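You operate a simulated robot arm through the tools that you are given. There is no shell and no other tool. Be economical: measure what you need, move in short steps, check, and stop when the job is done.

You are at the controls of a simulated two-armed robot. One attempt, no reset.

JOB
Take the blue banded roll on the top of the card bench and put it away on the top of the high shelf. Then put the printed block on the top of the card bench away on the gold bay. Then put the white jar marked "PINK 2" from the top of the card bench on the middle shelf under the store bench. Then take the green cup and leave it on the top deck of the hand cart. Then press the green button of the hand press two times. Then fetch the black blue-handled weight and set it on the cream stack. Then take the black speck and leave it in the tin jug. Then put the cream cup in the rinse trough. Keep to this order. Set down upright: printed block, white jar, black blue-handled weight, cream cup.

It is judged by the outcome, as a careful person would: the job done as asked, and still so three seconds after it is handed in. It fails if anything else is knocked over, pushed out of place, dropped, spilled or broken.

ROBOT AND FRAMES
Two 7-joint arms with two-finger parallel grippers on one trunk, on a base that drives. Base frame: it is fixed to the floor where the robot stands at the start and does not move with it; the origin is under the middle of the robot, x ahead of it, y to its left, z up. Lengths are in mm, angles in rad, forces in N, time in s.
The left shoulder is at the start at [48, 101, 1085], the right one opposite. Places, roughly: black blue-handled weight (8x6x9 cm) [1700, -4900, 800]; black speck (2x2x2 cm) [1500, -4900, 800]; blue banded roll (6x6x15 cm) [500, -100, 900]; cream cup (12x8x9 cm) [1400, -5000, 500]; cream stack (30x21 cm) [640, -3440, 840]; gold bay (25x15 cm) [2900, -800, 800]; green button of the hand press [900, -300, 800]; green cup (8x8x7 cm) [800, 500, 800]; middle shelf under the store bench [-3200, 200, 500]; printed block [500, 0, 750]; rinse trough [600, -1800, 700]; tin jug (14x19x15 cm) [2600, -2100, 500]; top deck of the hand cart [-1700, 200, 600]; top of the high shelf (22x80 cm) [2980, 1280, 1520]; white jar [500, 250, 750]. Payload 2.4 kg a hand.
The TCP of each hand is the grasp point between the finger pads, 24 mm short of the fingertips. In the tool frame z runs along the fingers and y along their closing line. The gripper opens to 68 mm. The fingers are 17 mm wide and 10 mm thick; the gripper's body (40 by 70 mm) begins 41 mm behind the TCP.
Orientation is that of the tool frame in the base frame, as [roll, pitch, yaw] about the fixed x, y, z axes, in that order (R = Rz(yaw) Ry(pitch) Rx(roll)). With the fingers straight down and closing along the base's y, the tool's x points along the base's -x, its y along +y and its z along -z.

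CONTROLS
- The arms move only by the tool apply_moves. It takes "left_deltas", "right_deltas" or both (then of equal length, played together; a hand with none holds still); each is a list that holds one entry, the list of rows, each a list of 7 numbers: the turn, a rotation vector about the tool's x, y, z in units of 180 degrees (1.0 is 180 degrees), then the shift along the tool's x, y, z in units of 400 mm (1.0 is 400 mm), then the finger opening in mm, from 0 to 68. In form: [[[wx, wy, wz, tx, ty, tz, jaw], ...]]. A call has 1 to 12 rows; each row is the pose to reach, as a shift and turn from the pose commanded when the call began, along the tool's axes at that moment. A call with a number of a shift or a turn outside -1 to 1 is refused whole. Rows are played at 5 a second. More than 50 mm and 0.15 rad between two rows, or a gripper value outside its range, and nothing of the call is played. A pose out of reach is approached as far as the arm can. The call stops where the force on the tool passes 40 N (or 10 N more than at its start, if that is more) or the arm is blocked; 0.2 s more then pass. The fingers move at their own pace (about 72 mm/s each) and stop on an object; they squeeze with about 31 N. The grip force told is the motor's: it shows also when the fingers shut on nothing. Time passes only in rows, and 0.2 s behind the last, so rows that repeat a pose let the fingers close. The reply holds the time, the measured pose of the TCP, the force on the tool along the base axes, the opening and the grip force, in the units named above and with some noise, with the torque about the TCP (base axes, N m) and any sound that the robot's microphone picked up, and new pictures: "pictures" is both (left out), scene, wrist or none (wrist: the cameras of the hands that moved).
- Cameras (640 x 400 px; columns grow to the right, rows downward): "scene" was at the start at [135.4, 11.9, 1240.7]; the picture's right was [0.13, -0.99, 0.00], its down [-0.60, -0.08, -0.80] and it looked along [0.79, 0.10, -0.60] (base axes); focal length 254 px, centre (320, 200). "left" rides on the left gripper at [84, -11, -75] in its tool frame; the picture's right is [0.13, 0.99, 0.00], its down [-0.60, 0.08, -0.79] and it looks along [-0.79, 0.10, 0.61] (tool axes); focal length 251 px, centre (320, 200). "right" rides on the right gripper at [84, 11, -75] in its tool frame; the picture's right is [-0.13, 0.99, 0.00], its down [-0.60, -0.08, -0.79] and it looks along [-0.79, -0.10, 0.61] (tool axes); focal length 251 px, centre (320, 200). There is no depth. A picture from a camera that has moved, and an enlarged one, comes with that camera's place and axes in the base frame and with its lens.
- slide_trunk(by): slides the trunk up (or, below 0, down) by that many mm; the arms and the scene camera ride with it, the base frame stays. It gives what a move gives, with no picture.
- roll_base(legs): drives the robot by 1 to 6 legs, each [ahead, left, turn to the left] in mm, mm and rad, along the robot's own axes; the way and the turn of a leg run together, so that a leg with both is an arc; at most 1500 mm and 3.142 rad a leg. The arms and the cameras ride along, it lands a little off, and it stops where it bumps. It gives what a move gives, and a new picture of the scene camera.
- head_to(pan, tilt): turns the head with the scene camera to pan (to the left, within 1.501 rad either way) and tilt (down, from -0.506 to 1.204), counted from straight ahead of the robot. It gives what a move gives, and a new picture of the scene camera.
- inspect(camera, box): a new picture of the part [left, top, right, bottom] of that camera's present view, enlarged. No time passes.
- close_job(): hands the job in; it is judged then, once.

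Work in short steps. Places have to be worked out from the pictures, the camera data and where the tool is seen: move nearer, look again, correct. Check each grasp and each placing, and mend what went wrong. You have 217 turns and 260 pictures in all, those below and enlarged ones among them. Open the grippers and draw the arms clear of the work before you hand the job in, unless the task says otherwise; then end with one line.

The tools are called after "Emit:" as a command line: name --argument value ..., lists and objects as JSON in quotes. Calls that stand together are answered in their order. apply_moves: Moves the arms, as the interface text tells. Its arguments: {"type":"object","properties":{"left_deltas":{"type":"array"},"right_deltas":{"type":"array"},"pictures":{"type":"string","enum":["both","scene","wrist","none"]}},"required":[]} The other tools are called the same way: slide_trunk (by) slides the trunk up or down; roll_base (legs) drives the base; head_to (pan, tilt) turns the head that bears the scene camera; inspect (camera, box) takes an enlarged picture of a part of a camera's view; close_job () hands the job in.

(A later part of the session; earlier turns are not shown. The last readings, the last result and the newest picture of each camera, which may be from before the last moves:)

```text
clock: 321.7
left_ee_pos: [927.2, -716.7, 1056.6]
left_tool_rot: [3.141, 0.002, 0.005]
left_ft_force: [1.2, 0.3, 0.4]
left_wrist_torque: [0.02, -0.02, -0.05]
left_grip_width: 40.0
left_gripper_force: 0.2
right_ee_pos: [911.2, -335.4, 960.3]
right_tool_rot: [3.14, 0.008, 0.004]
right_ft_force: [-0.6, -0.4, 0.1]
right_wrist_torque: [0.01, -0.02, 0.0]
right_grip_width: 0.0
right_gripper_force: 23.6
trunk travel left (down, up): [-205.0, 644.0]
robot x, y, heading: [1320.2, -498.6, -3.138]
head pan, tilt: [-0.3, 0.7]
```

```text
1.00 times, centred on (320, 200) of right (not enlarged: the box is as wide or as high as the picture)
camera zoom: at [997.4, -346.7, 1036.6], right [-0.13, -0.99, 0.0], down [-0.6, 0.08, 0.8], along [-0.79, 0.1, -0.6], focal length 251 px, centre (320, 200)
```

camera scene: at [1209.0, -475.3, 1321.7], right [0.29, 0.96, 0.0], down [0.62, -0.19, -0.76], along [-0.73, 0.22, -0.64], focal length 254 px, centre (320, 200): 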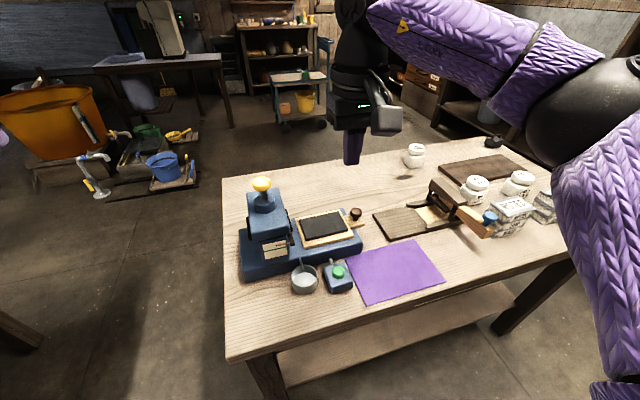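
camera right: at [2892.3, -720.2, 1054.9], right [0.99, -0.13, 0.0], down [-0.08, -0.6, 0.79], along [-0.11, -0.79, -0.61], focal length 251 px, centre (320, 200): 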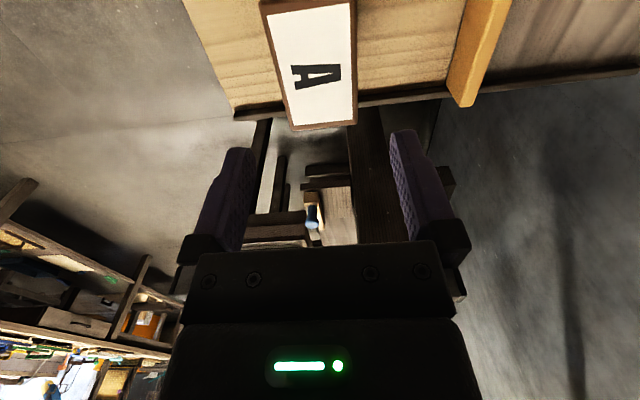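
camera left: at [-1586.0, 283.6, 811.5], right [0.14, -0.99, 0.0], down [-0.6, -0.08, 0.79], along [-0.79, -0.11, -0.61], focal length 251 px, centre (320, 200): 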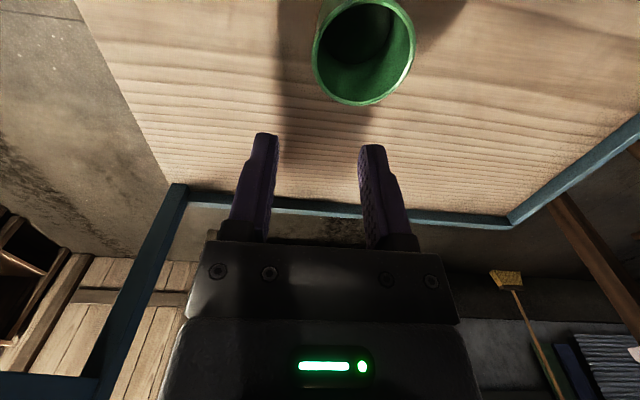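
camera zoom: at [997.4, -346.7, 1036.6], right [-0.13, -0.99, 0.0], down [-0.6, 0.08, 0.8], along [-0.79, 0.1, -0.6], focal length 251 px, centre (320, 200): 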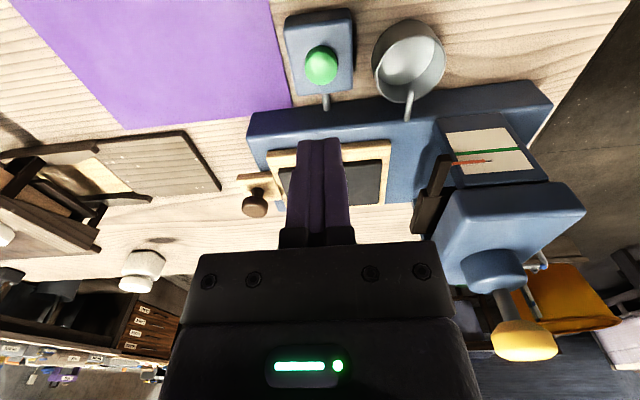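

The button is about [903, -336] with its top near z 830. I'll go down 70 mm and look again.

Emit:
apply_moves --right_deltas '[[[0, 0, 0, -0.0175, 0, 0.06, 0], [0, 0, 0, -0.0175, 0, 0.12, 0], [0, 0, 0, -0.0175, 0, 0.175, 0], [0, 0, 0, -0.0175, 0, 0.175, 0]]]' --pictures "both"

```text
clock: 322.7
left_ee_pos: [927.2, -717.1, 1055.9]
left_tool_rot: [3.141, 0.001, 0.003]
left_ft_force: [0.2, 0.9, 0.3]
left_wrist_torque: [-0.03, -0.02, -0.01]
left_grip_width: 39.9
left_gripper_force: 0.0
right_ee_pos: [905.3, -336.5, 890.9]
right_tool_rot: [3.14, 0.006, 0.003]
right_ft_force: [0.1, -0.6, -0.1]
right_wrist_torque: [-0.03, 0.0, 0.04]
right_grip_width: 0.1
right_gripper_force: 23.3
trunk travel left (down, up): [-205.0, 644.0]
robot x, y, heading: [1319.9, -499.4, -3.141]
head pan, tilt: [-0.3, 0.7]
camera scene: at [1172.8, -475.1, 1139.5], right [0.29, 0.96, 0.0], down [0.62, -0.19, -0.76], along [-0.73, 0.22, -0.64], focal length 254 px, centre (320, 200)
camera right: at [991.0, -347.2, 965.9], right [-0.13, -0.99, 0.0], down [-0.6, 0.08, 0.8], along [-0.79, 0.1, -0.6], focal length 251 px, centre (320, 200)
```

scene: 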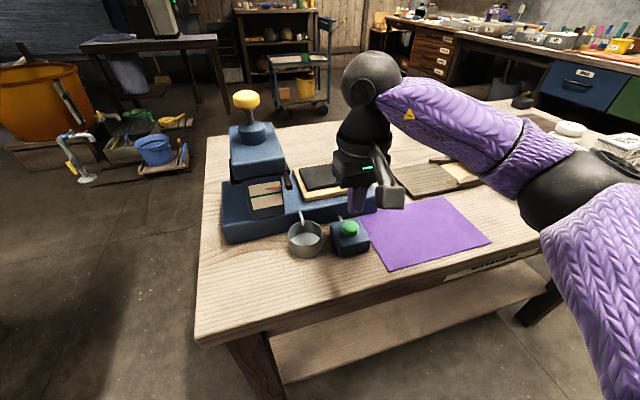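
right: 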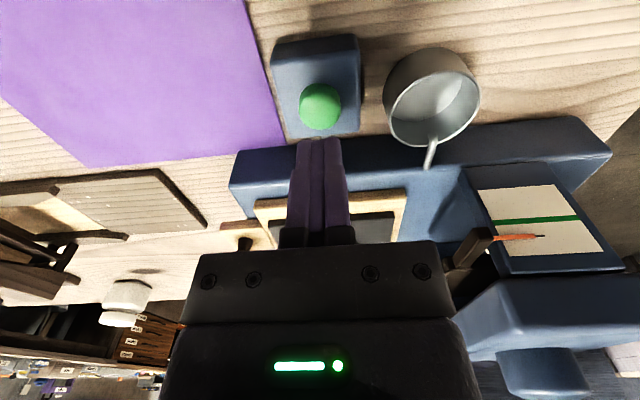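

The button refines to [897, -335.5] with its top at about z 820. I'll centre over it, press down in steps, and come back up.

Emit:
apply_moves --right_deltas '[[[0, 0, 0, 0.0208, 0, 0, 0], [0, 0, 0, 0.0208, 0.0, 0.07, 0], [0, 0, 0, 0.0208, 0, 0.1, 0], [0, 0, 0, 0.0208, 0, 0.11, 0], [0, 0, 0, 0.0208, 0, 0.115, 0], [0, 0, 0, 0.0208, 0, 0.115, 0]]]' --pictures "wrist"

```text
clock: 324.1
left_ee_pos: [928.2, -717.0, 1055.9]
left_tool_rot: [-3.141, 0.002, 0.003]
left_ft_force: [-0.5, 0.1, 0.7]
left_wrist_torque: [-0.02, -0.01, -0.02]
left_grip_width: 40.2
left_gripper_force: 0.1
right_ee_pos: [912.5, -337.4, 846.0]
right_tool_rot: [3.139, 0.008, 0.002]
right_ft_force: [0.2, 0.2, 0.1]
right_wrist_torque: [0.0, -0.02, -0.01]
right_grip_width: 0.1
right_gripper_force: 23.6
trunk travel left (down, up): [-205.0, 644.0]
robot x, y, heading: [1326.7, -497.7, -3.145]
head pan, tilt: [-0.3, 0.7]
camera right: at [997.9, -346.7, 920.1], right [-0.13, -0.99, 0.0], down [-0.6, 0.08, 0.8], along [-0.79, 0.1, -0.6], focal length 251 px, centre (320, 200)
```

right: 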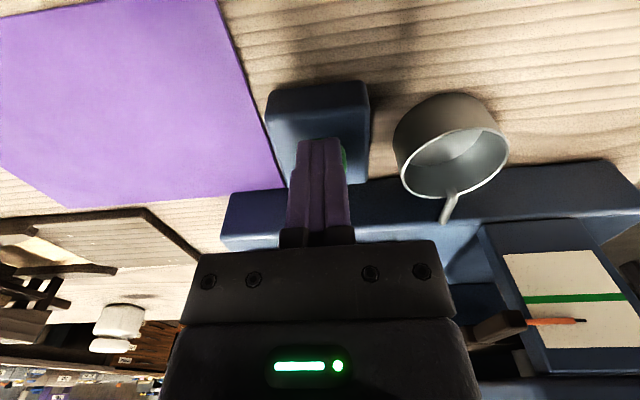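

I shifted the wrong way: in this heading tool x points to base +x. I'll raise, correct by 15 mm, and redo the approach.

Emit:
apply_moves --right_deltas '[[[0, 0, 0, 0, 0, -0.06, 0], [0, 0, 0, -0.0388, 0.003, -0.06, 0], [0, 0, 0, -0.0388, 0.003, -0.06, 0]]]' --pictures "wrist"

```text
clock: 324.9
left_ee_pos: [928.4, -716.7, 1055.4]
left_tool_rot: [-3.141, 0.001, 0.003]
left_ft_force: [0.9, 0.1, -0.3]
left_wrist_torque: [0.04, 0.0, 0.01]
left_grip_width: 40.0
left_gripper_force: 0.1
right_ee_pos: [898.6, -337.0, 870.5]
right_tool_rot: [3.141, 0.008, 0.005]
right_ft_force: [-0.1, 1.5, 0.2]
right_wrist_torque: [0.0, -0.02, 0.01]
right_grip_width: 0.0
right_gripper_force: 23.5
trunk travel left (down, up): [-205.0, 644.0]
robot x, y, heading: [1325.4, -501.6, -3.139]
head pan, tilt: [-0.3, 0.7]
camera right: at [982.8, -347.5, 944.9], right [-0.13, -0.99, 0.0], down [-0.6, 0.08, 0.8], along [-0.79, 0.1, -0.6], focal length 251 px, centre (320, 200)
```

right: 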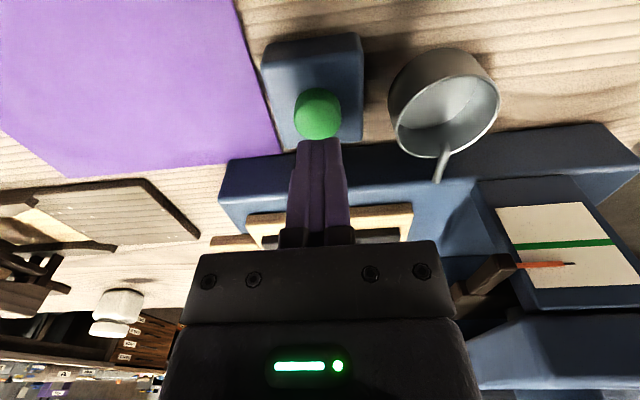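

The hand is centred on the button now. I'll press in steps.

Emit:
apply_moves --right_deltas '[[[0, 0, 0, 0, 0, 0.04, 0], [0, 0, 0, 0, 0, 0.06, 0], [0, 0, 0, 0, 0, 0.07, 0], [0, 0, 0, 0, 0, 0.0775, 0], [0, 0, 0, 0, 0, 0.0825, 0], [0, 0, 0, 0, 0, 0.0825, 0]]]' --pictures "wrist"

```text
clock: 326.3
left_ee_pos: [928.6, -717.1, 1056.1]
left_tool_rot: [-3.141, 0.003, 0.002]
left_ft_force: [-0.2, 0.2, 0.4]
left_wrist_torque: [0.01, -0.02, 0.0]
left_grip_width: 39.9
left_gripper_force: 0.1
right_ee_pos: [896.7, -337.8, 837.6]
right_tool_rot: [3.139, 0.012, 0.003]
right_ft_force: [-5.8, 1.3, 23.3]
right_wrist_torque: [0.08, 0.21, -0.05]
right_grip_width: 0.0
right_gripper_force: 23.3
trunk travel left (down, up): [-205.0, 644.0]
robot x, y, heading: [1324.0, -498.3, -3.139]
head pan, tilt: [-0.3, 0.7]
heard: click
camera right: at [982.3, -347.9, 912.2], right [-0.13, -0.99, 0.0], down [-0.59, 0.08, 0.8], along [-0.79, 0.1, -0.6], focal length 251 px, centre (320, 200)
```

right: 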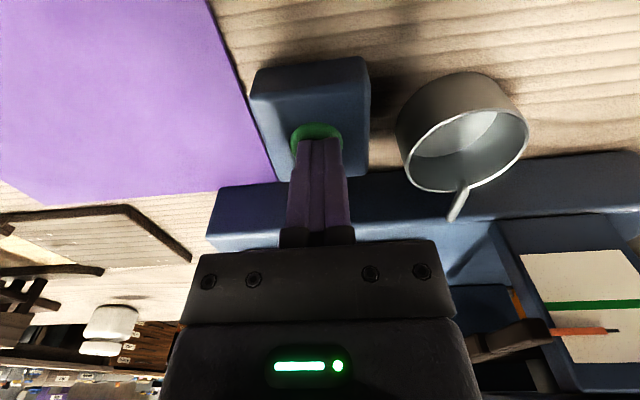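

I heard one click. I'll release fully, then press a second time.

Emit:
apply_moves --right_deltas '[[[0, 0, 0, 0, 0, -0.04, 0], [0, 0, 0, 0, 0, -0.08, 0], [0, 0, 0, 0, 0, -0.08, 0], [0, 0, 0, 0, 0, -0.08, 0]]]' --pictures "none"

Emit:
apply_moves --right_deltas '[[[0, 0, 0, 0, 0, 0.04, 0], [0, 0, 0, 0, 0, 0.06, 0], [0, 0, 0, 0, 0, 0.07, 0], [0, 0, 0, 0, 0, 0.0775, 0], [0, 0, 0, 0, 0, 0.0815, 0], [0, 0, 0, 0, 0, 0.0815, 0]]]' --pictures "none"

```text
clock: 327.3
left_ee_pos: [927.1, -716.3, 1056.1]
left_tool_rot: [-3.141, 0.002, 0.003]
left_ft_force: [0.0, 0.0, -0.2]
left_wrist_torque: [-0.01, -0.01, -0.01]
left_grip_width: 39.9
left_gripper_force: 0.0
right_ee_pos: [898.7, -337.5, 870.0]
right_tool_rot: [3.14, 0.008, 0.004]
right_ft_force: [0.4, -1.0, -0.3]
right_wrist_torque: [0.0, 0.03, -0.01]
right_grip_width: 0.1
right_gripper_force: 23.2
trunk travel left (down, up): [-205.0, 644.0]
robot x, y, heading: [1324.8, -502.1, -3.142]
head pan, tilt: [-0.3, 0.7]
```

```text
clock: 328.7
left_ee_pos: [928.3, -716.4, 1058.1]
left_tool_rot: [-3.141, 0.004, 0.004]
left_ft_force: [-0.1, 0.0, -0.2]
left_wrist_torque: [-0.05, -0.01, -0.01]
left_grip_width: 40.0
left_gripper_force: 0.2
right_ee_pos: [897.8, -337.8, 837.0]
right_tool_rot: [3.139, 0.015, 0.003]
right_ft_force: [-3.3, 3.7, 26.1]
right_wrist_torque: [0.15, 0.18, 0.01]
right_grip_width: 0.2
right_gripper_force: 23.7
trunk travel left (down, up): [-205.0, 644.0]
robot x, y, heading: [1325.9, -502.3, -3.139]
head pan, tilt: [-0.3, 0.7]
heard: click
```

Two clicks heard, one per press. I'll lift off, back away, turn to face -y, and head down the corridor toward the weight.

Emit:
apply_moves --right_deltas '[[[0, 0, 0, 0, 0, -0.1, 40], [0, 0, 0, 0, 0, -0.2, 68], [0, 0, 0, 0, 0, -0.3, 68]]]' --pictures "none"

Emit:
slide_trunk --by 150

Emit:
roll_base --legs '[[-450, 0, 0], [0, 0, 1.57], [900, 0, 0]]'

Emit:
head_to --pan 0.0 --tilt 0.3

```text
clock: 329.5
left_ee_pos: [928.1, -717.6, 1056.4]
left_tool_rot: [3.141, 0.002, 0.002]
left_ft_force: [-0.4, 0.0, 0.4]
left_wrist_torque: [0.0, 0.02, -0.02]
left_grip_width: 40.3
left_gripper_force: 0.1
right_ee_pos: [897.2, -336.4, 956.9]
right_tool_rot: [3.14, 0.007, 0.002]
right_ft_force: [-0.4, -0.7, -0.8]
right_wrist_torque: [-0.01, -0.03, -0.02]
right_grip_width: 68.3
right_gripper_force: 0.1
trunk travel left (down, up): [-205.0, 644.0]
robot x, y, heading: [1323.1, -498.5, -3.139]
head pan, tilt: [-0.3, 0.7]
```

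```text
clock: 331.2
left_ee_pos: [927.3, -717.1, 1206.7]
left_tool_rot: [-3.141, 0.001, 0.002]
left_ft_force: [-0.4, -0.3, 0.3]
left_wrist_torque: [-0.02, 0.0, 0.0]
left_grip_width: 40.2
left_gripper_force: 0.0
right_ee_pos: [898.2, -337.0, 1105.8]
right_tool_rot: [3.138, 0.007, 0.002]
right_ft_force: [0.6, -0.4, 0.2]
right_wrist_torque: [-0.01, -0.01, -0.01]
right_grip_width: 67.9
right_gripper_force: 0.1
trunk travel left (down, up): [-355.0, 494.0]
robot x, y, heading: [1330.7, -501.3, -3.138]
head pan, tilt: [-0.3, 0.7]
```

```text
clock: 342.1
left_ee_pos: [1985.6, -1793.7, 1206.0]
left_tool_rot: [-3.142, 0.001, 1.572]
left_ft_force: [0.2, 0.1, 1.1]
left_wrist_torque: [0.0, 0.02, 0.01]
left_grip_width: 39.9
left_gripper_force: 0.0
right_ee_pos: [1605.0, -1822.7, 1106.3]
right_tool_rot: [3.139, 0.005, 1.574]
right_ft_force: [0.3, 0.1, 0.6]
right_wrist_torque: [0.01, 0.0, -0.02]
right_grip_width: 68.3
right_gripper_force: 0.1
trunk travel left (down, up): [-355.0, 494.0]
robot x, y, heading: [1774.9, -1394.1, -1.574]
head pan, tilt: [-0.3, 0.7]
camera scene: at [1745.1, -1514.4, 1291.5], right [-0.96, 0.29, 0.0], down [0.19, 0.62, -0.76], along [-0.23, -0.73, -0.64], focal length 254 px, centre (320, 200)
```

scene: 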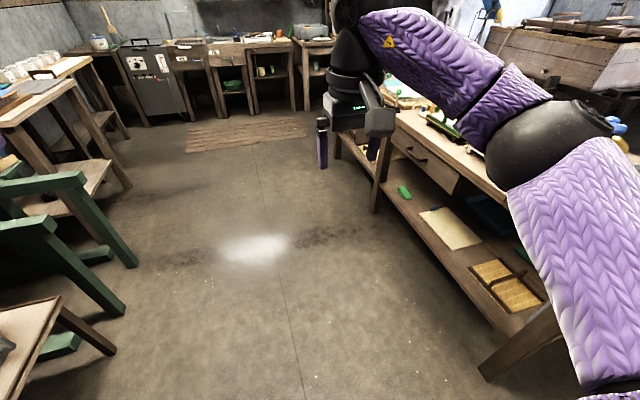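

```text
clock: 342.9
left_ee_pos: [1985.5, -1792.2, 1205.8]
left_tool_rot: [-3.141, 0.001, 1.573]
left_ft_force: [0.2, -0.1, 0.9]
left_wrist_torque: [-0.02, 0.02, 0.0]
left_grip_width: 39.8
left_gripper_force: 0.1
right_ee_pos: [1606.2, -1821.7, 1106.0]
right_tool_rot: [3.139, 0.008, 1.573]
right_ft_force: [0.0, 0.5, -0.1]
right_wrist_torque: [-0.04, -0.01, 0.01]
right_grip_width: 68.0
right_gripper_force: 0.0
trunk travel left (down, up): [-355.0, 494.0]
robot x, y, heading: [1769.5, -1396.1, -1.568]
head pan, tilt: [0.0, 0.3]
camera scene: at [1770.2, -1526.4, 1327.6], right [-1.0, 0.0, 0.0], down [0.0, 0.3, -0.95], along [0.0, -0.95, -0.3], focal length 254 px, centre (320, 200)
```

scene: 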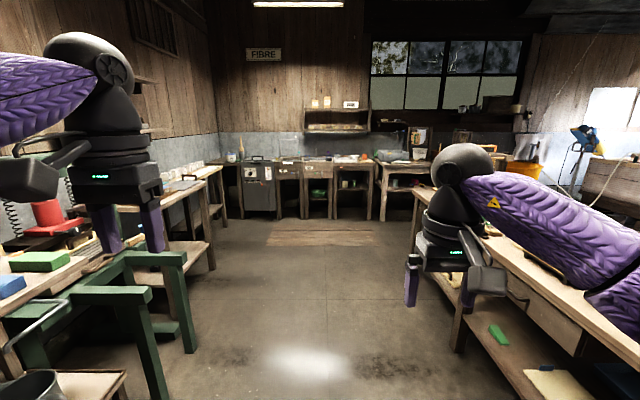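

The corridor is clear. I'll drive on to y≈-3500 and inspect the far bench.

Emit:
roll_base --legs '[[1300, 0, 0], [800, 0, 0]]'

Emit:
inspect --camera "scene" --box '[160, 100, 480, 300]'

Emit:
head_to --pan -1.2 --tilt 0.5

```text
clock: 353.1
left_ee_pos: [2005.8, -3845.3, 1204.9]
left_tool_rot: [-3.141, 0.002, 1.591]
left_ft_force: [-0.5, 0.0, -0.5]
left_wrist_torque: [0.03, -0.04, -0.02]
left_grip_width: 39.9
left_gripper_force: 0.0
right_ee_pos: [1626.1, -3882.2, 1106.8]
right_tool_rot: [3.14, 0.007, 1.589]
right_ft_force: [-0.8, 0.4, -1.0]
right_wrist_torque: [0.03, -0.02, 0.01]
right_grip_width: 67.9
right_gripper_force: 0.0
trunk travel left (down, up): [-355.0, 494.0]
robot x, y, heading: [1780.3, -3452.8, -1.549]
head pan, tilt: [0.0, 0.3]
camera scene: at [1785.2, -3583.2, 1327.6], right [-1.0, -0.02, 0.0], down [-0.01, 0.3, -0.96], along [0.02, -0.95, -0.3], focal length 254 px, centre (320, 200)
```

scene: 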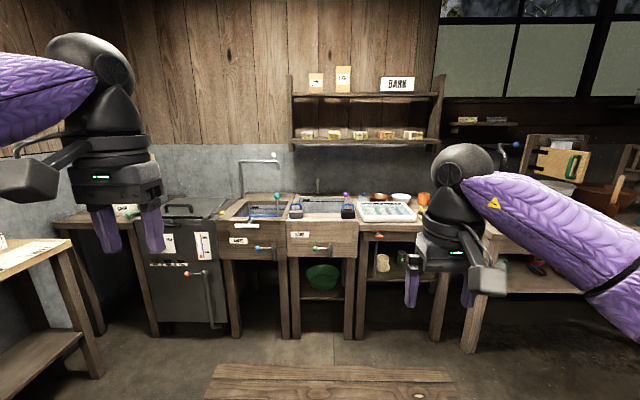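

```text
2.00 times, centred on (320, 200) of scene
camera zoom: at [1785.2, -3583.2, 1327.6], right [-1.0, -0.02, 0.0], down [-0.01, 0.3, -0.96], along [0.02, -0.95, -0.3], focal length 508 px, centre (320, 200)
```

zoom: 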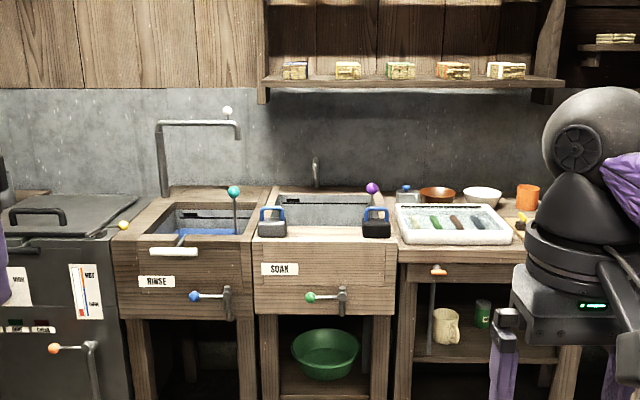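

```text
clock: 354.5
left_ee_pos: [2004.5, -3844.7, 1204.9]
left_tool_rot: [3.14, 0.001, 1.591]
left_ft_force: [-1.5, 0.3, -0.3]
left_wrist_torque: [0.03, 0.01, -0.02]
left_grip_width: 40.1
left_gripper_force: 0.0
right_ee_pos: [1626.2, -3880.7, 1106.2]
right_tool_rot: [3.139, 0.009, 1.59]
right_ft_force: [-0.1, 0.9, 0.5]
right_wrist_torque: [-0.01, -0.01, 0.02]
right_grip_width: 67.9
right_gripper_force: 0.1
trunk travel left (down, up): [-355.0, 494.0]
robot x, y, heading: [1783.9, -3453.1, -1.553]
head pan, tilt: [-1.201, 0.499]
camera scene: at [1699.3, -3524.2, 1309.3], right [-0.38, 0.93, 0.0], down [0.44, 0.18, -0.88], along [-0.81, -0.33, -0.48], focal length 254 px, centre (320, 200)
```

scene: 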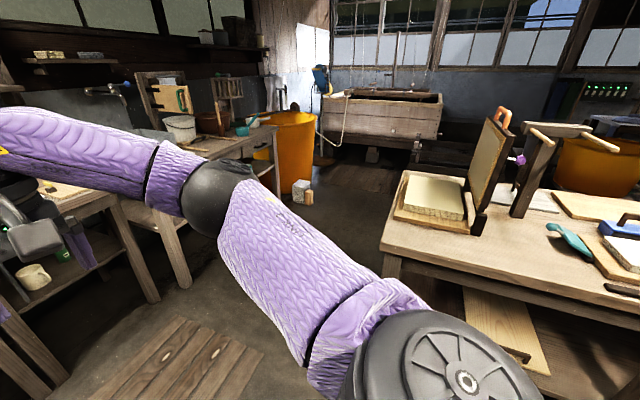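

I see two handled weights on the soak sink's rim, with the tray and shelf to the right of them. The cream stack is on the end of the long table. There are planks on the floor before the sinks, so I'll look at those and at the weights more closely.

Emit:
roll_base --legs '[[350, 0, -0.02]]'

Emit:
head_to --pan 0.0 --tilt 0.65

```text
clock: 356.8
left_ee_pos: [1995.0, -4198.0, 1206.9]
left_tool_rot: [3.141, 0.003, 1.562]
left_ft_force: [-0.6, 0.1, 0.0]
left_wrist_torque: [0.03, -0.01, -0.02]
left_grip_width: 40.0
left_gripper_force: 0.1
right_ee_pos: [1615.6, -4224.4, 1106.3]
right_tool_rot: [3.14, 0.007, 1.561]
right_ft_force: [-0.5, 0.2, 1.4]
right_wrist_torque: [0.0, 0.0, 0.0]
right_grip_width: 68.1
right_gripper_force: 0.1
trunk travel left (down, up): [-355.0, 494.0]
robot x, y, heading: [1783.4, -3800.5, -1.579]
head pan, tilt: [-1.201, 0.499]
camera scene: at [1699.0, -3868.0, 1309.2], right [-0.35, 0.94, 0.0], down [0.45, 0.17, -0.88], along [-0.82, -0.31, -0.48], focal length 254 px, centre (320, 200)
```

scene: 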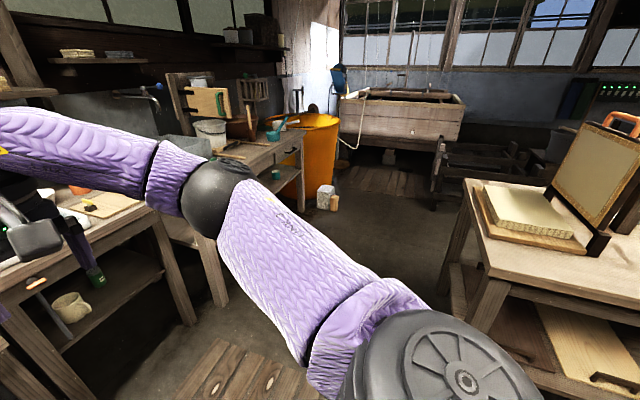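

```text
clock: 358.2
left_ee_pos: [1995.2, -4197.5, 1205.9]
left_tool_rot: [-3.139, 0.002, 1.561]
left_ft_force: [0.8, -0.2, -0.4]
left_wrist_torque: [0.0, 0.0, 0.01]
left_grip_width: 40.1
left_gripper_force: 0.1
right_ee_pos: [1617.0, -4222.7, 1106.5]
right_tool_rot: [3.139, 0.008, 1.562]
right_ft_force: [-0.2, -0.5, -0.5]
right_wrist_torque: [-0.01, -0.01, -0.03]
right_grip_width: 67.9
right_gripper_force: 0.2
trunk travel left (down, up): [-355.0, 494.0]
robot x, y, heading: [1782.5, -3794.6, -1.581]
head pan, tilt: [0.0, 0.649]
camera scene: at [1783.3, -3922.1, 1295.9], right [-1.0, 0.01, 0.0], down [0.01, 0.6, -0.8], along [-0.01, -0.8, -0.6], focal length 254 px, centre (320, 200)
```

scene: 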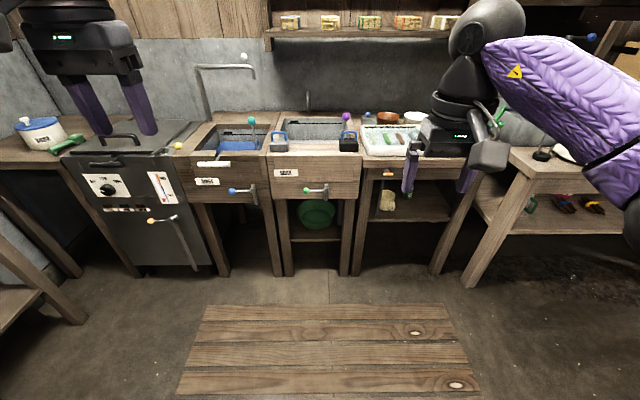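

The planks look flush with the floor. I'll zoom in on the two weights and the tray.

Emit:
inspect --camera "scene" --box '[240, 95, 440, 220]'

```text
3.20 times, centred on (340, 158) of scene
camera zoom: at [1783.3, -3922.1, 1295.9], right [-1.0, 0.01, 0.0], down [0.01, 0.6, -0.8], along [-0.01, -0.8, -0.6], focal length 813 px, centre (256, 336)
```

zoom: 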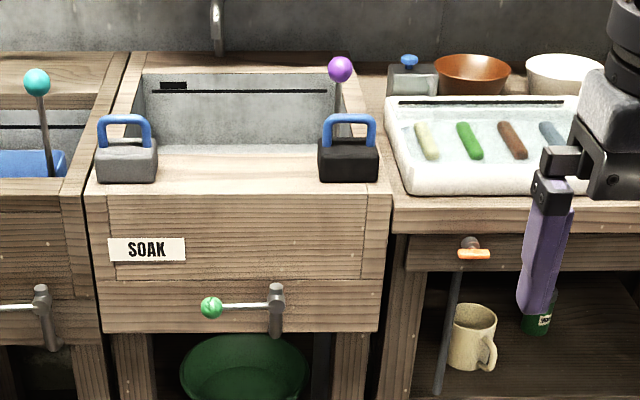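

The right-hand weight is the black one, near [1649, -4955]. Its handle bar runs along x, so I'll yaw the right hand 90° to close along y, then drive closer.

Emit:
apply_moves --right_deltas '[[[0, 0, 0.0455, 0, 0, 0, 68], [0, 0, 0.091, 0, 0, 0, 68], [0, 0, 0.1365, 0, 0, 0, 68], [0, 0, 0.182, 0, 0, 0, 68], [0, 0, 0.2275, 0, 0, 0, 68], [0, 0, 0.273, 0, 0, 0, 68], [0, 0, 0.3185, 0, 0, 0, 68], [0, 0, 0.364, 0, 0, 0, 68], [0, 0, 0.4095, 0, 0, 0, 68], [0, 0, 0.455, 0, 0, 0, 68], [0, 0, 0.5, 0, 0, 0, 68], [0, 0, 0.5, 0, 0, 0, 68]]]' --pictures "none"

Emit:
roll_base --legs '[[600, -30, 0.01]]'

Emit:
head_to --pan -0.1 --tilt 0.75

Emit:
inspect --camera "right" --box '[0, 0, 640, 400]'

```text
clock: 360.8
left_ee_pos: [1996.0, -4197.4, 1205.2]
left_tool_rot: [-3.141, 0.003, 1.562]
left_ft_force: [0.6, 0.8, 0.1]
left_wrist_torque: [-0.01, -0.01, -0.01]
left_grip_width: 40.0
left_gripper_force: 0.0
right_ee_pos: [1615.7, -4222.0, 1106.1]
right_tool_rot: [3.134, 0.0, -0.011]
right_ft_force: [-0.4, -0.2, 0.5]
right_wrist_torque: [-0.04, -0.03, 0.03]
right_grip_width: 67.6
right_gripper_force: 0.1
trunk travel left (down, up): [-355.0, 494.0]
robot x, y, heading: [1786.1, -3795.4, -1.583]
head pan, tilt: [0.0, 0.649]
```

```text
clock: 364.1
left_ee_pos: [1962.8, -4782.2, 1206.4]
left_tool_rot: [-3.141, 0.0, 1.565]
left_ft_force: [0.3, -0.5, 0.1]
left_wrist_torque: [0.01, -0.01, 0.0]
left_grip_width: 40.1
left_gripper_force: 0.1
right_ee_pos: [1582.9, -4807.7, 1107.3]
right_tool_rot: [3.134, -0.001, -0.006]
right_ft_force: [-0.1, 1.0, -0.6]
right_wrist_torque: [0.0, -0.04, -0.01]
right_grip_width: 68.2
right_gripper_force: 0.1
trunk travel left (down, up): [-355.0, 494.0]
robot x, y, heading: [1751.2, -4379.9, -1.573]
head pan, tilt: [0.0, 0.649]
camera scene: at [1749.8, -4507.1, 1295.9], right [-1.0, 0.0, 0.0], down [0.0, 0.61, -0.8], along [0.0, -0.8, -0.61], focal length 254 px, centre (320, 200)
```

scene: 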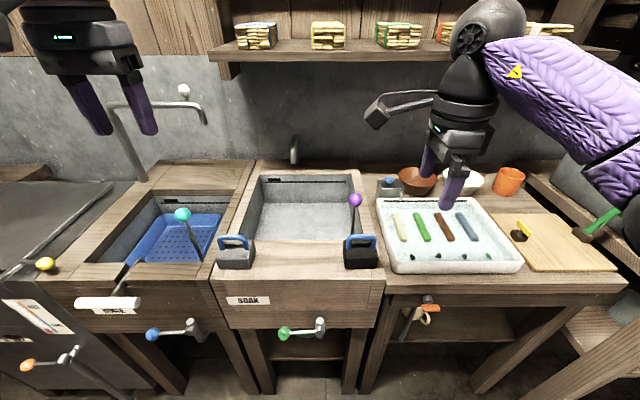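

```text
clock: 364.8
left_ee_pos: [1962.8, -4781.6, 1204.9]
left_tool_rot: [-3.141, 0.002, 1.567]
left_ft_force: [-0.3, 0.3, -0.6]
left_wrist_torque: [0.0, 0.01, 0.01]
left_grip_width: 39.8
left_gripper_force: 0.1
right_ee_pos: [1583.6, -4807.8, 1106.7]
right_tool_rot: [3.134, -0.003, -0.006]
right_ft_force: [0.4, 0.2, 0.3]
right_wrist_torque: [-0.02, 0.03, -0.02]
right_grip_width: 68.0
right_gripper_force: 0.0
trunk travel left (down, up): [-355.0, 494.0]
robot x, y, heading: [1748.2, -4383.4, -1.573]
head pan, tilt: [-0.099, 0.75]
camera scene: at [1741.7, -4502.5, 1287.3], right [-0.99, 0.1, 0.0], down [0.07, 0.68, -0.73], along [-0.08, -0.73, -0.68], focal length 254 px, centre (320, 200)
```

scene: 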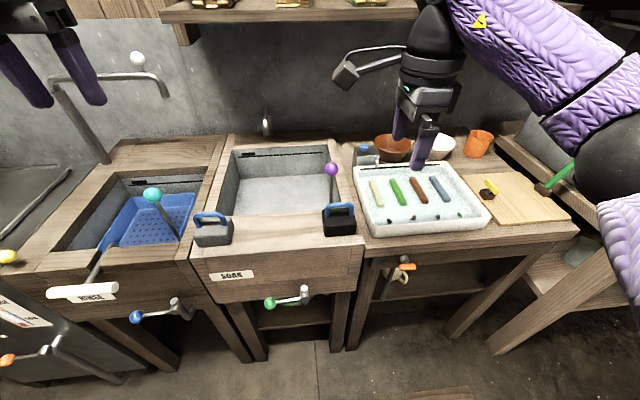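

```text
1.00 times, centred on (320, 200) of right (not enlarged: the box is as wide or as high as the picture)
camera zoom: at [1667.8, -4819.2, 1182.0], right [-0.13, -0.99, 0.01], down [-0.6, 0.09, 0.79], along [-0.78, 0.1, -0.61], focal length 251 px, centre (320, 200)
```

zoom: 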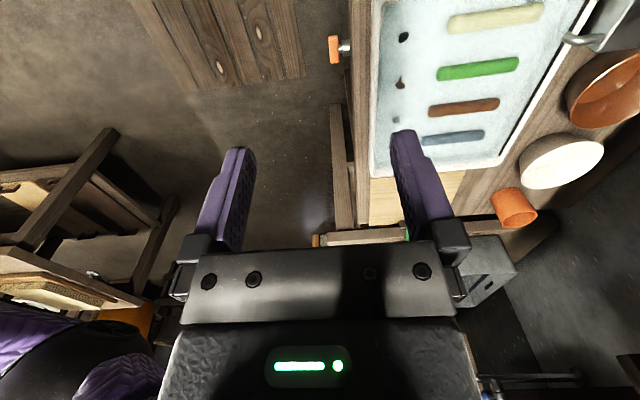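

Triangulation puts the weight at [1657, -4899] with its base on a rim at z≈826 and the handle top at about 908. I'll draw the left hand back from the faucet and then move the right hand over the weight.

Emit:
apply_moves --left_deltas '[[[0, 0, 0, 0.1, 0, 0, 40], [0, 0, 0, 0.2, 0, 0, 40], [0, 0, 0, 0.3, 0, 0, 40], [0, 0, 0, 0.375, 0, 0, 40], [0, 0, 0, 0.375, 0, 0, 40]]]' --pictures "none"

Emit:
roll_base --legs '[[90, 73, 0]]'

Emit:
slide_trunk --by -100

Emit:
inspect --camera "right" --box '[0, 0, 640, 400]'

```text
clock: 366.0
left_ee_pos: [1964.4, -4630.5, 1206.1]
left_tool_rot: [-3.141, 0.002, 1.565]
left_ft_force: [-0.8, -0.1, 0.2]
left_wrist_torque: [0.03, 0.01, 0.04]
left_grip_width: 39.8
left_gripper_force: 0.1
right_ee_pos: [1583.7, -4808.2, 1107.8]
right_tool_rot: [3.136, -0.004, -0.006]
right_ft_force: [0.7, 0.1, -0.6]
right_wrist_torque: [0.03, 0.01, 0.0]
right_grip_width: 68.1
right_gripper_force: 0.1
trunk travel left (down, up): [-355.0, 494.0]
robot x, y, heading: [1749.1, -4384.5, -1.576]
head pan, tilt: [-0.099, 0.75]
```

```text
clock: 367.2
left_ee_pos: [2036.3, -4722.0, 1204.9]
left_tool_rot: [3.141, 0.001, 1.565]
left_ft_force: [0.8, 0.0, 0.4]
left_wrist_torque: [0.02, 0.02, 0.0]
left_grip_width: 40.0
left_gripper_force: 0.0
right_ee_pos: [1655.9, -4898.7, 1107.1]
right_tool_rot: [3.133, -0.001, -0.006]
right_ft_force: [0.0, -0.2, 0.5]
right_wrist_torque: [0.02, 0.03, -0.01]
right_grip_width: 68.0
right_gripper_force: 0.2
trunk travel left (down, up): [-355.0, 494.0]
robot x, y, heading: [1824.3, -4472.5, -1.575]
head pan, tilt: [-0.099, 0.75]
camera scene: at [1814.6, -4594.4, 1287.2], right [-0.99, 0.11, 0.0], down [0.07, 0.68, -0.73], along [-0.08, -0.73, -0.68], focal length 254 px, centre (320, 200)
```

scene: 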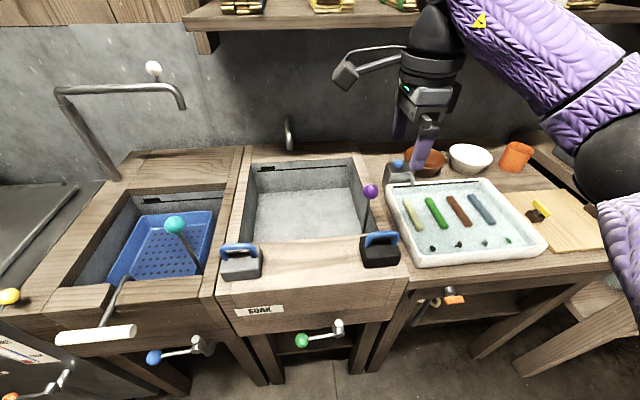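

```text
clock: 368.5
left_ee_pos: [2035.9, -4721.7, 1105.7]
left_tool_rot: [-3.141, 0.001, 1.565]
left_ft_force: [0.1, -0.4, 1.1]
left_wrist_torque: [0.02, -0.01, -0.02]
left_grip_width: 40.1
left_gripper_force: 0.1
right_ee_pos: [1655.8, -4899.5, 1008.0]
right_tool_rot: [3.133, -0.001, -0.006]
right_ft_force: [0.0, 0.5, 0.0]
right_wrist_torque: [0.04, -0.04, -0.02]
right_grip_width: 68.3
right_gripper_force: 0.1
trunk travel left (down, up): [-255.0, 594.0]
robot x, y, heading: [1822.8, -4475.1, -1.578]
head pan, tilt: [-0.099, 0.75]
```

```text
1.00 times, centred on (320, 200) of right (not enlarged: the box is as wide or as high as the picture)
camera zoom: at [1740.0, -4910.1, 1082.3], right [-0.13, -0.99, 0.01], down [-0.6, 0.09, 0.79], along [-0.78, 0.1, -0.61], focal length 251 px, centre (320, 200)
```

zoom: 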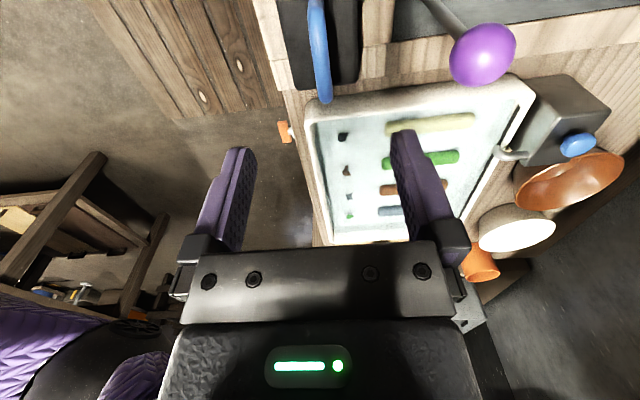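

The body is centred at about [1668, -4902], and the purple knob behind is 35 mm clear. I'll shift the hand and go down 75 mm to check alignment over the handle bar.

Emit:
apply_moves --right_deltas '[[[0, 0, 0, 0.03, 0.007, 0, 50], [0, 0, 0, 0.03, 0.007, 0, 50]]]' --pictures "none"

Emit:
slide_trunk --by -72

Emit:
inspect --camera "right" --box '[0, 0, 640, 400]'

Emit:
inspect --camera "scene" --box '[300, 140, 460, 260]'

```text
clock: 369.1
left_ee_pos: [2037.3, -4722.1, 1105.6]
left_tool_rot: [3.141, 0.001, 1.564]
left_ft_force: [-0.7, 0.5, -0.4]
left_wrist_torque: [0.03, -0.01, -0.01]
left_grip_width: 40.0
left_gripper_force: 0.0
right_ee_pos: [1667.4, -4900.7, 1006.1]
right_tool_rot: [3.132, -0.001, -0.007]
right_ft_force: [0.1, 0.4, -0.4]
right_wrist_torque: [0.0, 0.03, 0.0]
right_grip_width: 50.1
right_gripper_force: 0.0
trunk travel left (down, up): [-255.0, 594.0]
robot x, y, heading: [1825.6, -4472.0, -1.577]
head pan, tilt: [-0.099, 0.75]
```

```text
clock: 370.2
left_ee_pos: [2037.3, -4720.9, 1032.8]
left_tool_rot: [3.141, 0.003, 1.564]
left_ft_force: [0.7, -0.2, 0.0]
left_wrist_torque: [0.01, -0.01, 0.01]
left_grip_width: 39.9
left_gripper_force: 0.0
right_ee_pos: [1669.4, -4902.1, 934.8]
right_tool_rot: [3.134, -0.002, -0.007]
right_ft_force: [-0.5, 0.7, 0.4]
right_wrist_torque: [-0.01, -0.02, 0.02]
right_grip_width: 49.8
right_gripper_force: 0.0
trunk travel left (down, up): [-183.0, 666.0]
robot x, y, heading: [1827.3, -4474.8, -1.573]
head pan, tilt: [-0.099, 0.75]
```

```text
1.00 times, centred on (320, 200) of right (not enlarged: the box is as wide or as high as the picture)
camera zoom: at [1751.9, -4913.1, 1010.3], right [-0.14, -0.99, 0.01], down [-0.6, 0.09, 0.79], along [-0.78, 0.1, -0.61], focal length 251 px, centre (320, 200)
```

zoom: 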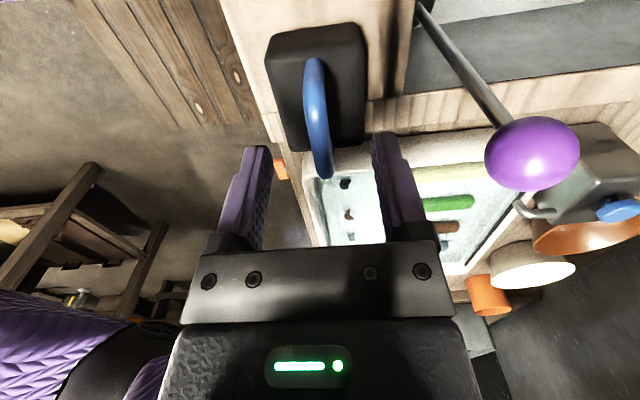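

```text
3.33 times, centred on (380, 200) of scene
camera zoom: at [1813.8, -4632.1, 1112.8], right [-0.99, 0.11, 0.0], down [0.07, 0.68, -0.73], along [-0.08, -0.73, -0.68], focal length 847 px, centre (120, 200)
```

zoom: 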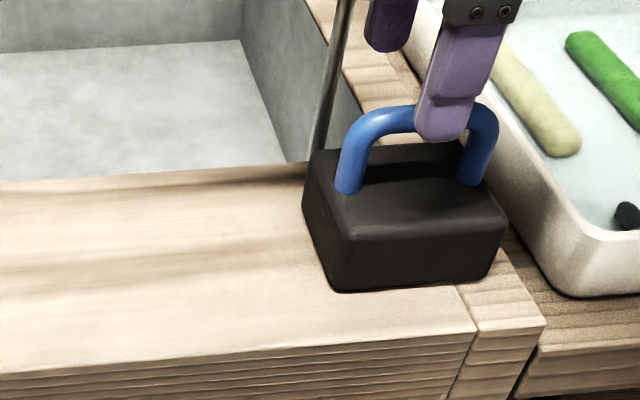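

Aligned: the handle is centred at [1668, -4903]. I'll lower 31 mm and close on the bar.

Emit:
slide_trunk --by -31

Emit:
apply_moves --right_deltas '[[[0, 0, 0, 0, 0, 0, 10], [0, 0, 0, 0, 0, 0, 0], [0, 0, 0, 0, 0, 0, 0], [0, 0, 0, 0, 0, 0, 0]]]' --pictures "wrist"

Emit:
inspect --camera "scene" --box '[300, 140, 460, 260]'

```text
clock: 371.0
left_ee_pos: [2036.5, -4721.6, 1003.1]
left_tool_rot: [3.141, 0.002, 1.566]
left_ft_force: [-0.2, 0.6, -0.2]
left_wrist_torque: [0.01, 0.01, 0.01]
left_grip_width: 40.0
left_gripper_force: 0.0
right_ee_pos: [1667.6, -4901.5, 903.0]
right_tool_rot: [3.132, -0.001, -0.006]
right_ft_force: [0.0, -0.6, -0.5]
right_wrist_torque: [0.0, -0.02, -0.03]
right_grip_width: 49.7
right_gripper_force: 0.1
trunk travel left (down, up): [-152.0, 697.0]
robot x, y, heading: [1823.6, -4477.1, -1.578]
head pan, tilt: [-0.099, 0.75]
```

```text
clock: 372.0
left_ee_pos: [2035.5, -4720.7, 1002.3]
left_tool_rot: [-3.141, 0.002, 1.565]
left_ft_force: [0.1, 0.9, 0.4]
left_wrist_torque: [0.0, 0.02, -0.02]
left_grip_width: 40.3
left_gripper_force: 0.0
right_ee_pos: [1666.9, -4902.5, 904.2]
right_tool_rot: [3.136, -0.004, -0.004]
right_ft_force: [0.6, 0.2, 0.3]
right_wrist_torque: [-0.01, 0.1, -0.01]
right_grip_width: 11.7
right_gripper_force: 31.2
trunk travel left (down, up): [-152.0, 697.0]
robot x, y, heading: [1819.1, -4473.7, -1.576]
head pan, tilt: [-0.099, 0.75]
camera right: at [1752.0, -4913.1, 979.1], right [-0.14, -0.99, 0.01], down [-0.6, 0.09, 0.79], along [-0.78, 0.1, -0.61], focal length 251 px, centre (320, 200)
```

right: 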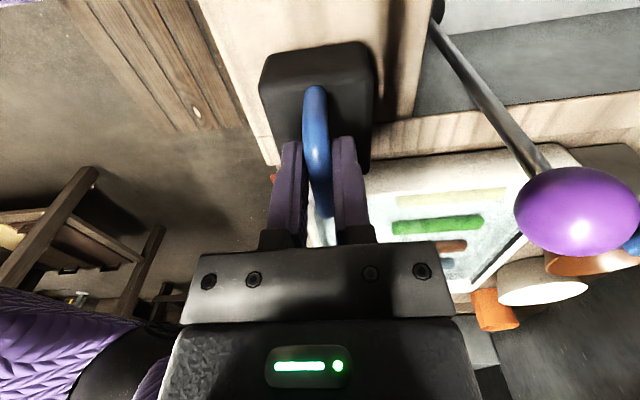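

```text
3.33 times, centred on (380, 200) of scene
camera zoom: at [1813.9, -4641.1, 1081.0], right [-0.99, 0.11, 0.0], down [0.07, 0.68, -0.73], along [-0.08, -0.73, -0.68], focal length 847 px, centre (120, 200)
```

zoom: 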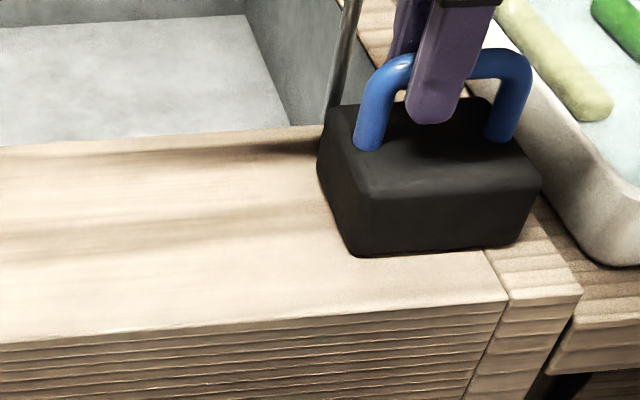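

Bar gripped (11.7 mm). I'll lift straight up and check.

Emit:
slide_trunk --by 200

Emit:
roll_base --legs '[[-450, 0, 0]]'

Emit:
inspect --camera "right" --box '[0, 0, 640, 400]'

```text
clock: 374.2
left_ee_pos: [2036.7, -4722.9, 1202.0]
left_tool_rot: [3.142, 0.0, 1.566]
left_ft_force: [-0.1, -0.2, 1.1]
left_wrist_torque: [-0.02, -0.01, -0.01]
left_grip_width: 39.9
left_gripper_force: 0.1
right_ee_pos: [1666.8, -4903.3, 1104.3]
right_tool_rot: [3.136, -0.001, -0.008]
right_ft_force: [0.5, -0.1, -5.3]
right_wrist_torque: [0.01, -0.04, 0.05]
right_grip_width: 11.7
right_gripper_force: 31.5
trunk travel left (down, up): [-352.0, 497.0]
robot x, y, heading: [1824.8, -4474.2, -1.575]
head pan, tilt: [-0.099, 0.75]
```

```text
clock: 376.9
left_ee_pos: [2039.3, -4263.3, 1202.6]
left_tool_rot: [3.141, 0.001, 1.566]
left_ft_force: [-0.1, -0.8, 0.4]
left_wrist_torque: [-0.04, -0.02, 0.04]
left_grip_width: 39.8
left_gripper_force: 0.0
right_ee_pos: [1668.7, -4445.0, 1103.5]
right_tool_rot: [3.134, -0.003, -0.007]
right_ft_force: [-0.3, -0.6, -5.2]
right_wrist_torque: [-0.02, -0.05, 0.0]
right_grip_width: 11.8
right_gripper_force: 31.1
trunk travel left (down, up): [-352.0, 497.0]
robot x, y, heading: [1827.5, -4018.0, -1.578]
head pan, tilt: [-0.099, 0.75]
camera scene: at [1816.7, -4136.7, 1284.3], right [-0.99, 0.11, 0.0], down [0.07, 0.68, -0.73], along [-0.08, -0.73, -0.68], focal length 254 px, centre (320, 200)
```

scene: 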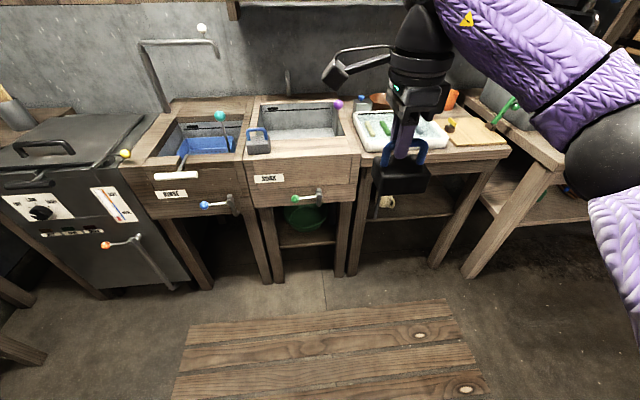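

```text
1.00 times, centred on (320, 200) of right (not enlarged: the box is as wide or as high as the picture)
camera zoom: at [1754.4, -4455.7, 1179.0], right [-0.14, -0.99, 0.01], down [-0.6, 0.09, 0.79], along [-0.78, 0.1, -0.61], focal length 251 px, centre (320, 200)
```

zoom: 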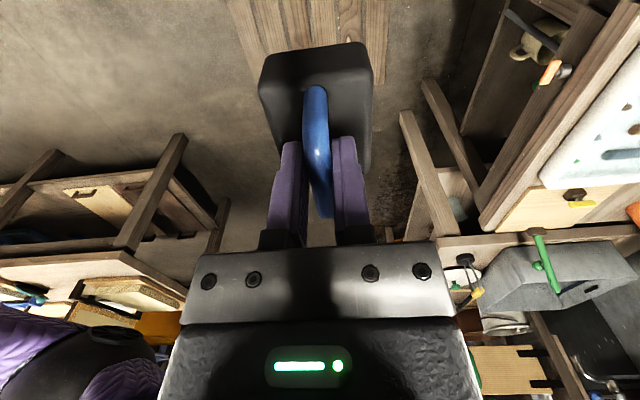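

The weight is held, about 0.5 kg. Its base is 78 mm below the TCP. I'll turn to face -x and look at the cream stack.

Emit:
roll_base --legs '[[0, 0, -1.565], [450, 0, 0]]'

Emit:
head_to --pan -0.4 --tilt 0.5

Emit:
inspect --camera "scene" --box '[240, 100, 480, 250]'

```text
clock: 383.4
left_ee_pos: [1135.7, -4240.2, 1201.4]
left_tool_rot: [3.142, -0.001, 0.012]
left_ft_force: [0.4, 0.0, 0.2]
left_wrist_torque: [0.02, -0.01, 0.0]
left_grip_width: 40.1
left_gripper_force: 0.1
right_ee_pos: [949.2, -3875.1, 1103.7]
right_tool_rot: [3.137, -0.002, -1.56]
right_ft_force: [0.0, -0.4, -4.9]
right_wrist_torque: [-0.03, -0.01, 0.0]
right_grip_width: 11.7
right_gripper_force: 31.3
trunk travel left (down, up): [-352.0, 497.0]
robot x, y, heading: [1382.5, -4023.0, -3.13]
head pan, tilt: [-0.099, 0.75]
camera scene: at [1258.9, -4015.2, 1284.2], right [0.09, 1.0, 0.0], down [0.68, -0.06, -0.73], along [-0.73, 0.07, -0.68], focal length 254 px, centre (320, 200)
```

scene: 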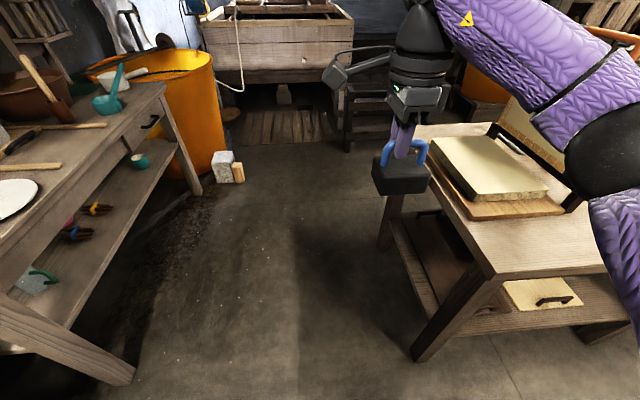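

```text
clock: 384.2
left_ee_pos: [1136.5, -4241.8, 1202.8]
left_tool_rot: [3.141, 0.002, 0.012]
left_ft_force: [0.1, 0.8, 0.5]
left_wrist_torque: [0.0, 0.0, 0.05]
left_grip_width: 40.0
left_gripper_force: 0.1
right_ee_pos: [948.9, -3875.6, 1103.4]
right_tool_rot: [3.135, -0.001, -1.562]
right_ft_force: [0.5, 0.0, -5.1]
right_wrist_torque: [-0.07, 0.0, 0.0]
right_grip_width: 11.7
right_gripper_force: 31.4
trunk travel left (down, up): [-352.0, 497.0]
robot x, y, heading: [1378.4, -4024.1, -3.133]
head pan, tilt: [-0.4, 0.499]
camera scene: at [1257.7, -3988.2, 1306.1], right [0.38, 0.93, 0.0], down [0.44, -0.18, -0.88], along [-0.81, 0.33, -0.48], focal length 254 px, centre (320, 200)
```

scene: 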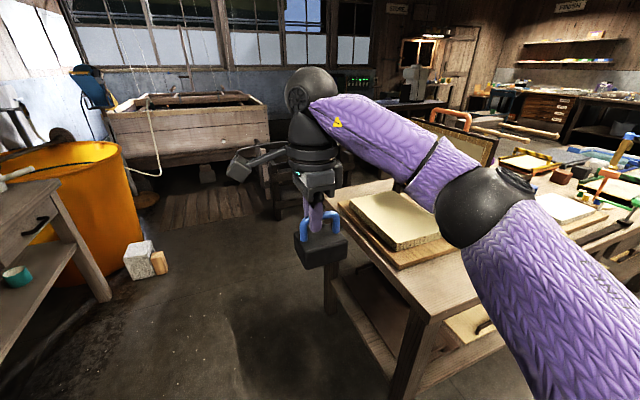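

```text
2.67 times, centred on (360, 175) of scene
camera zoom: at [1257.7, -3988.2, 1306.1], right [0.38, 0.93, 0.0], down [0.44, -0.18, -0.88], along [-0.81, 0.33, -0.48], focal length 678 px, centre (213, 267)
```

zoom: 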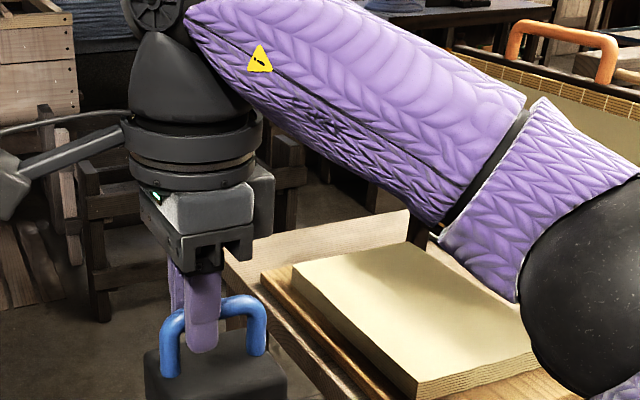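

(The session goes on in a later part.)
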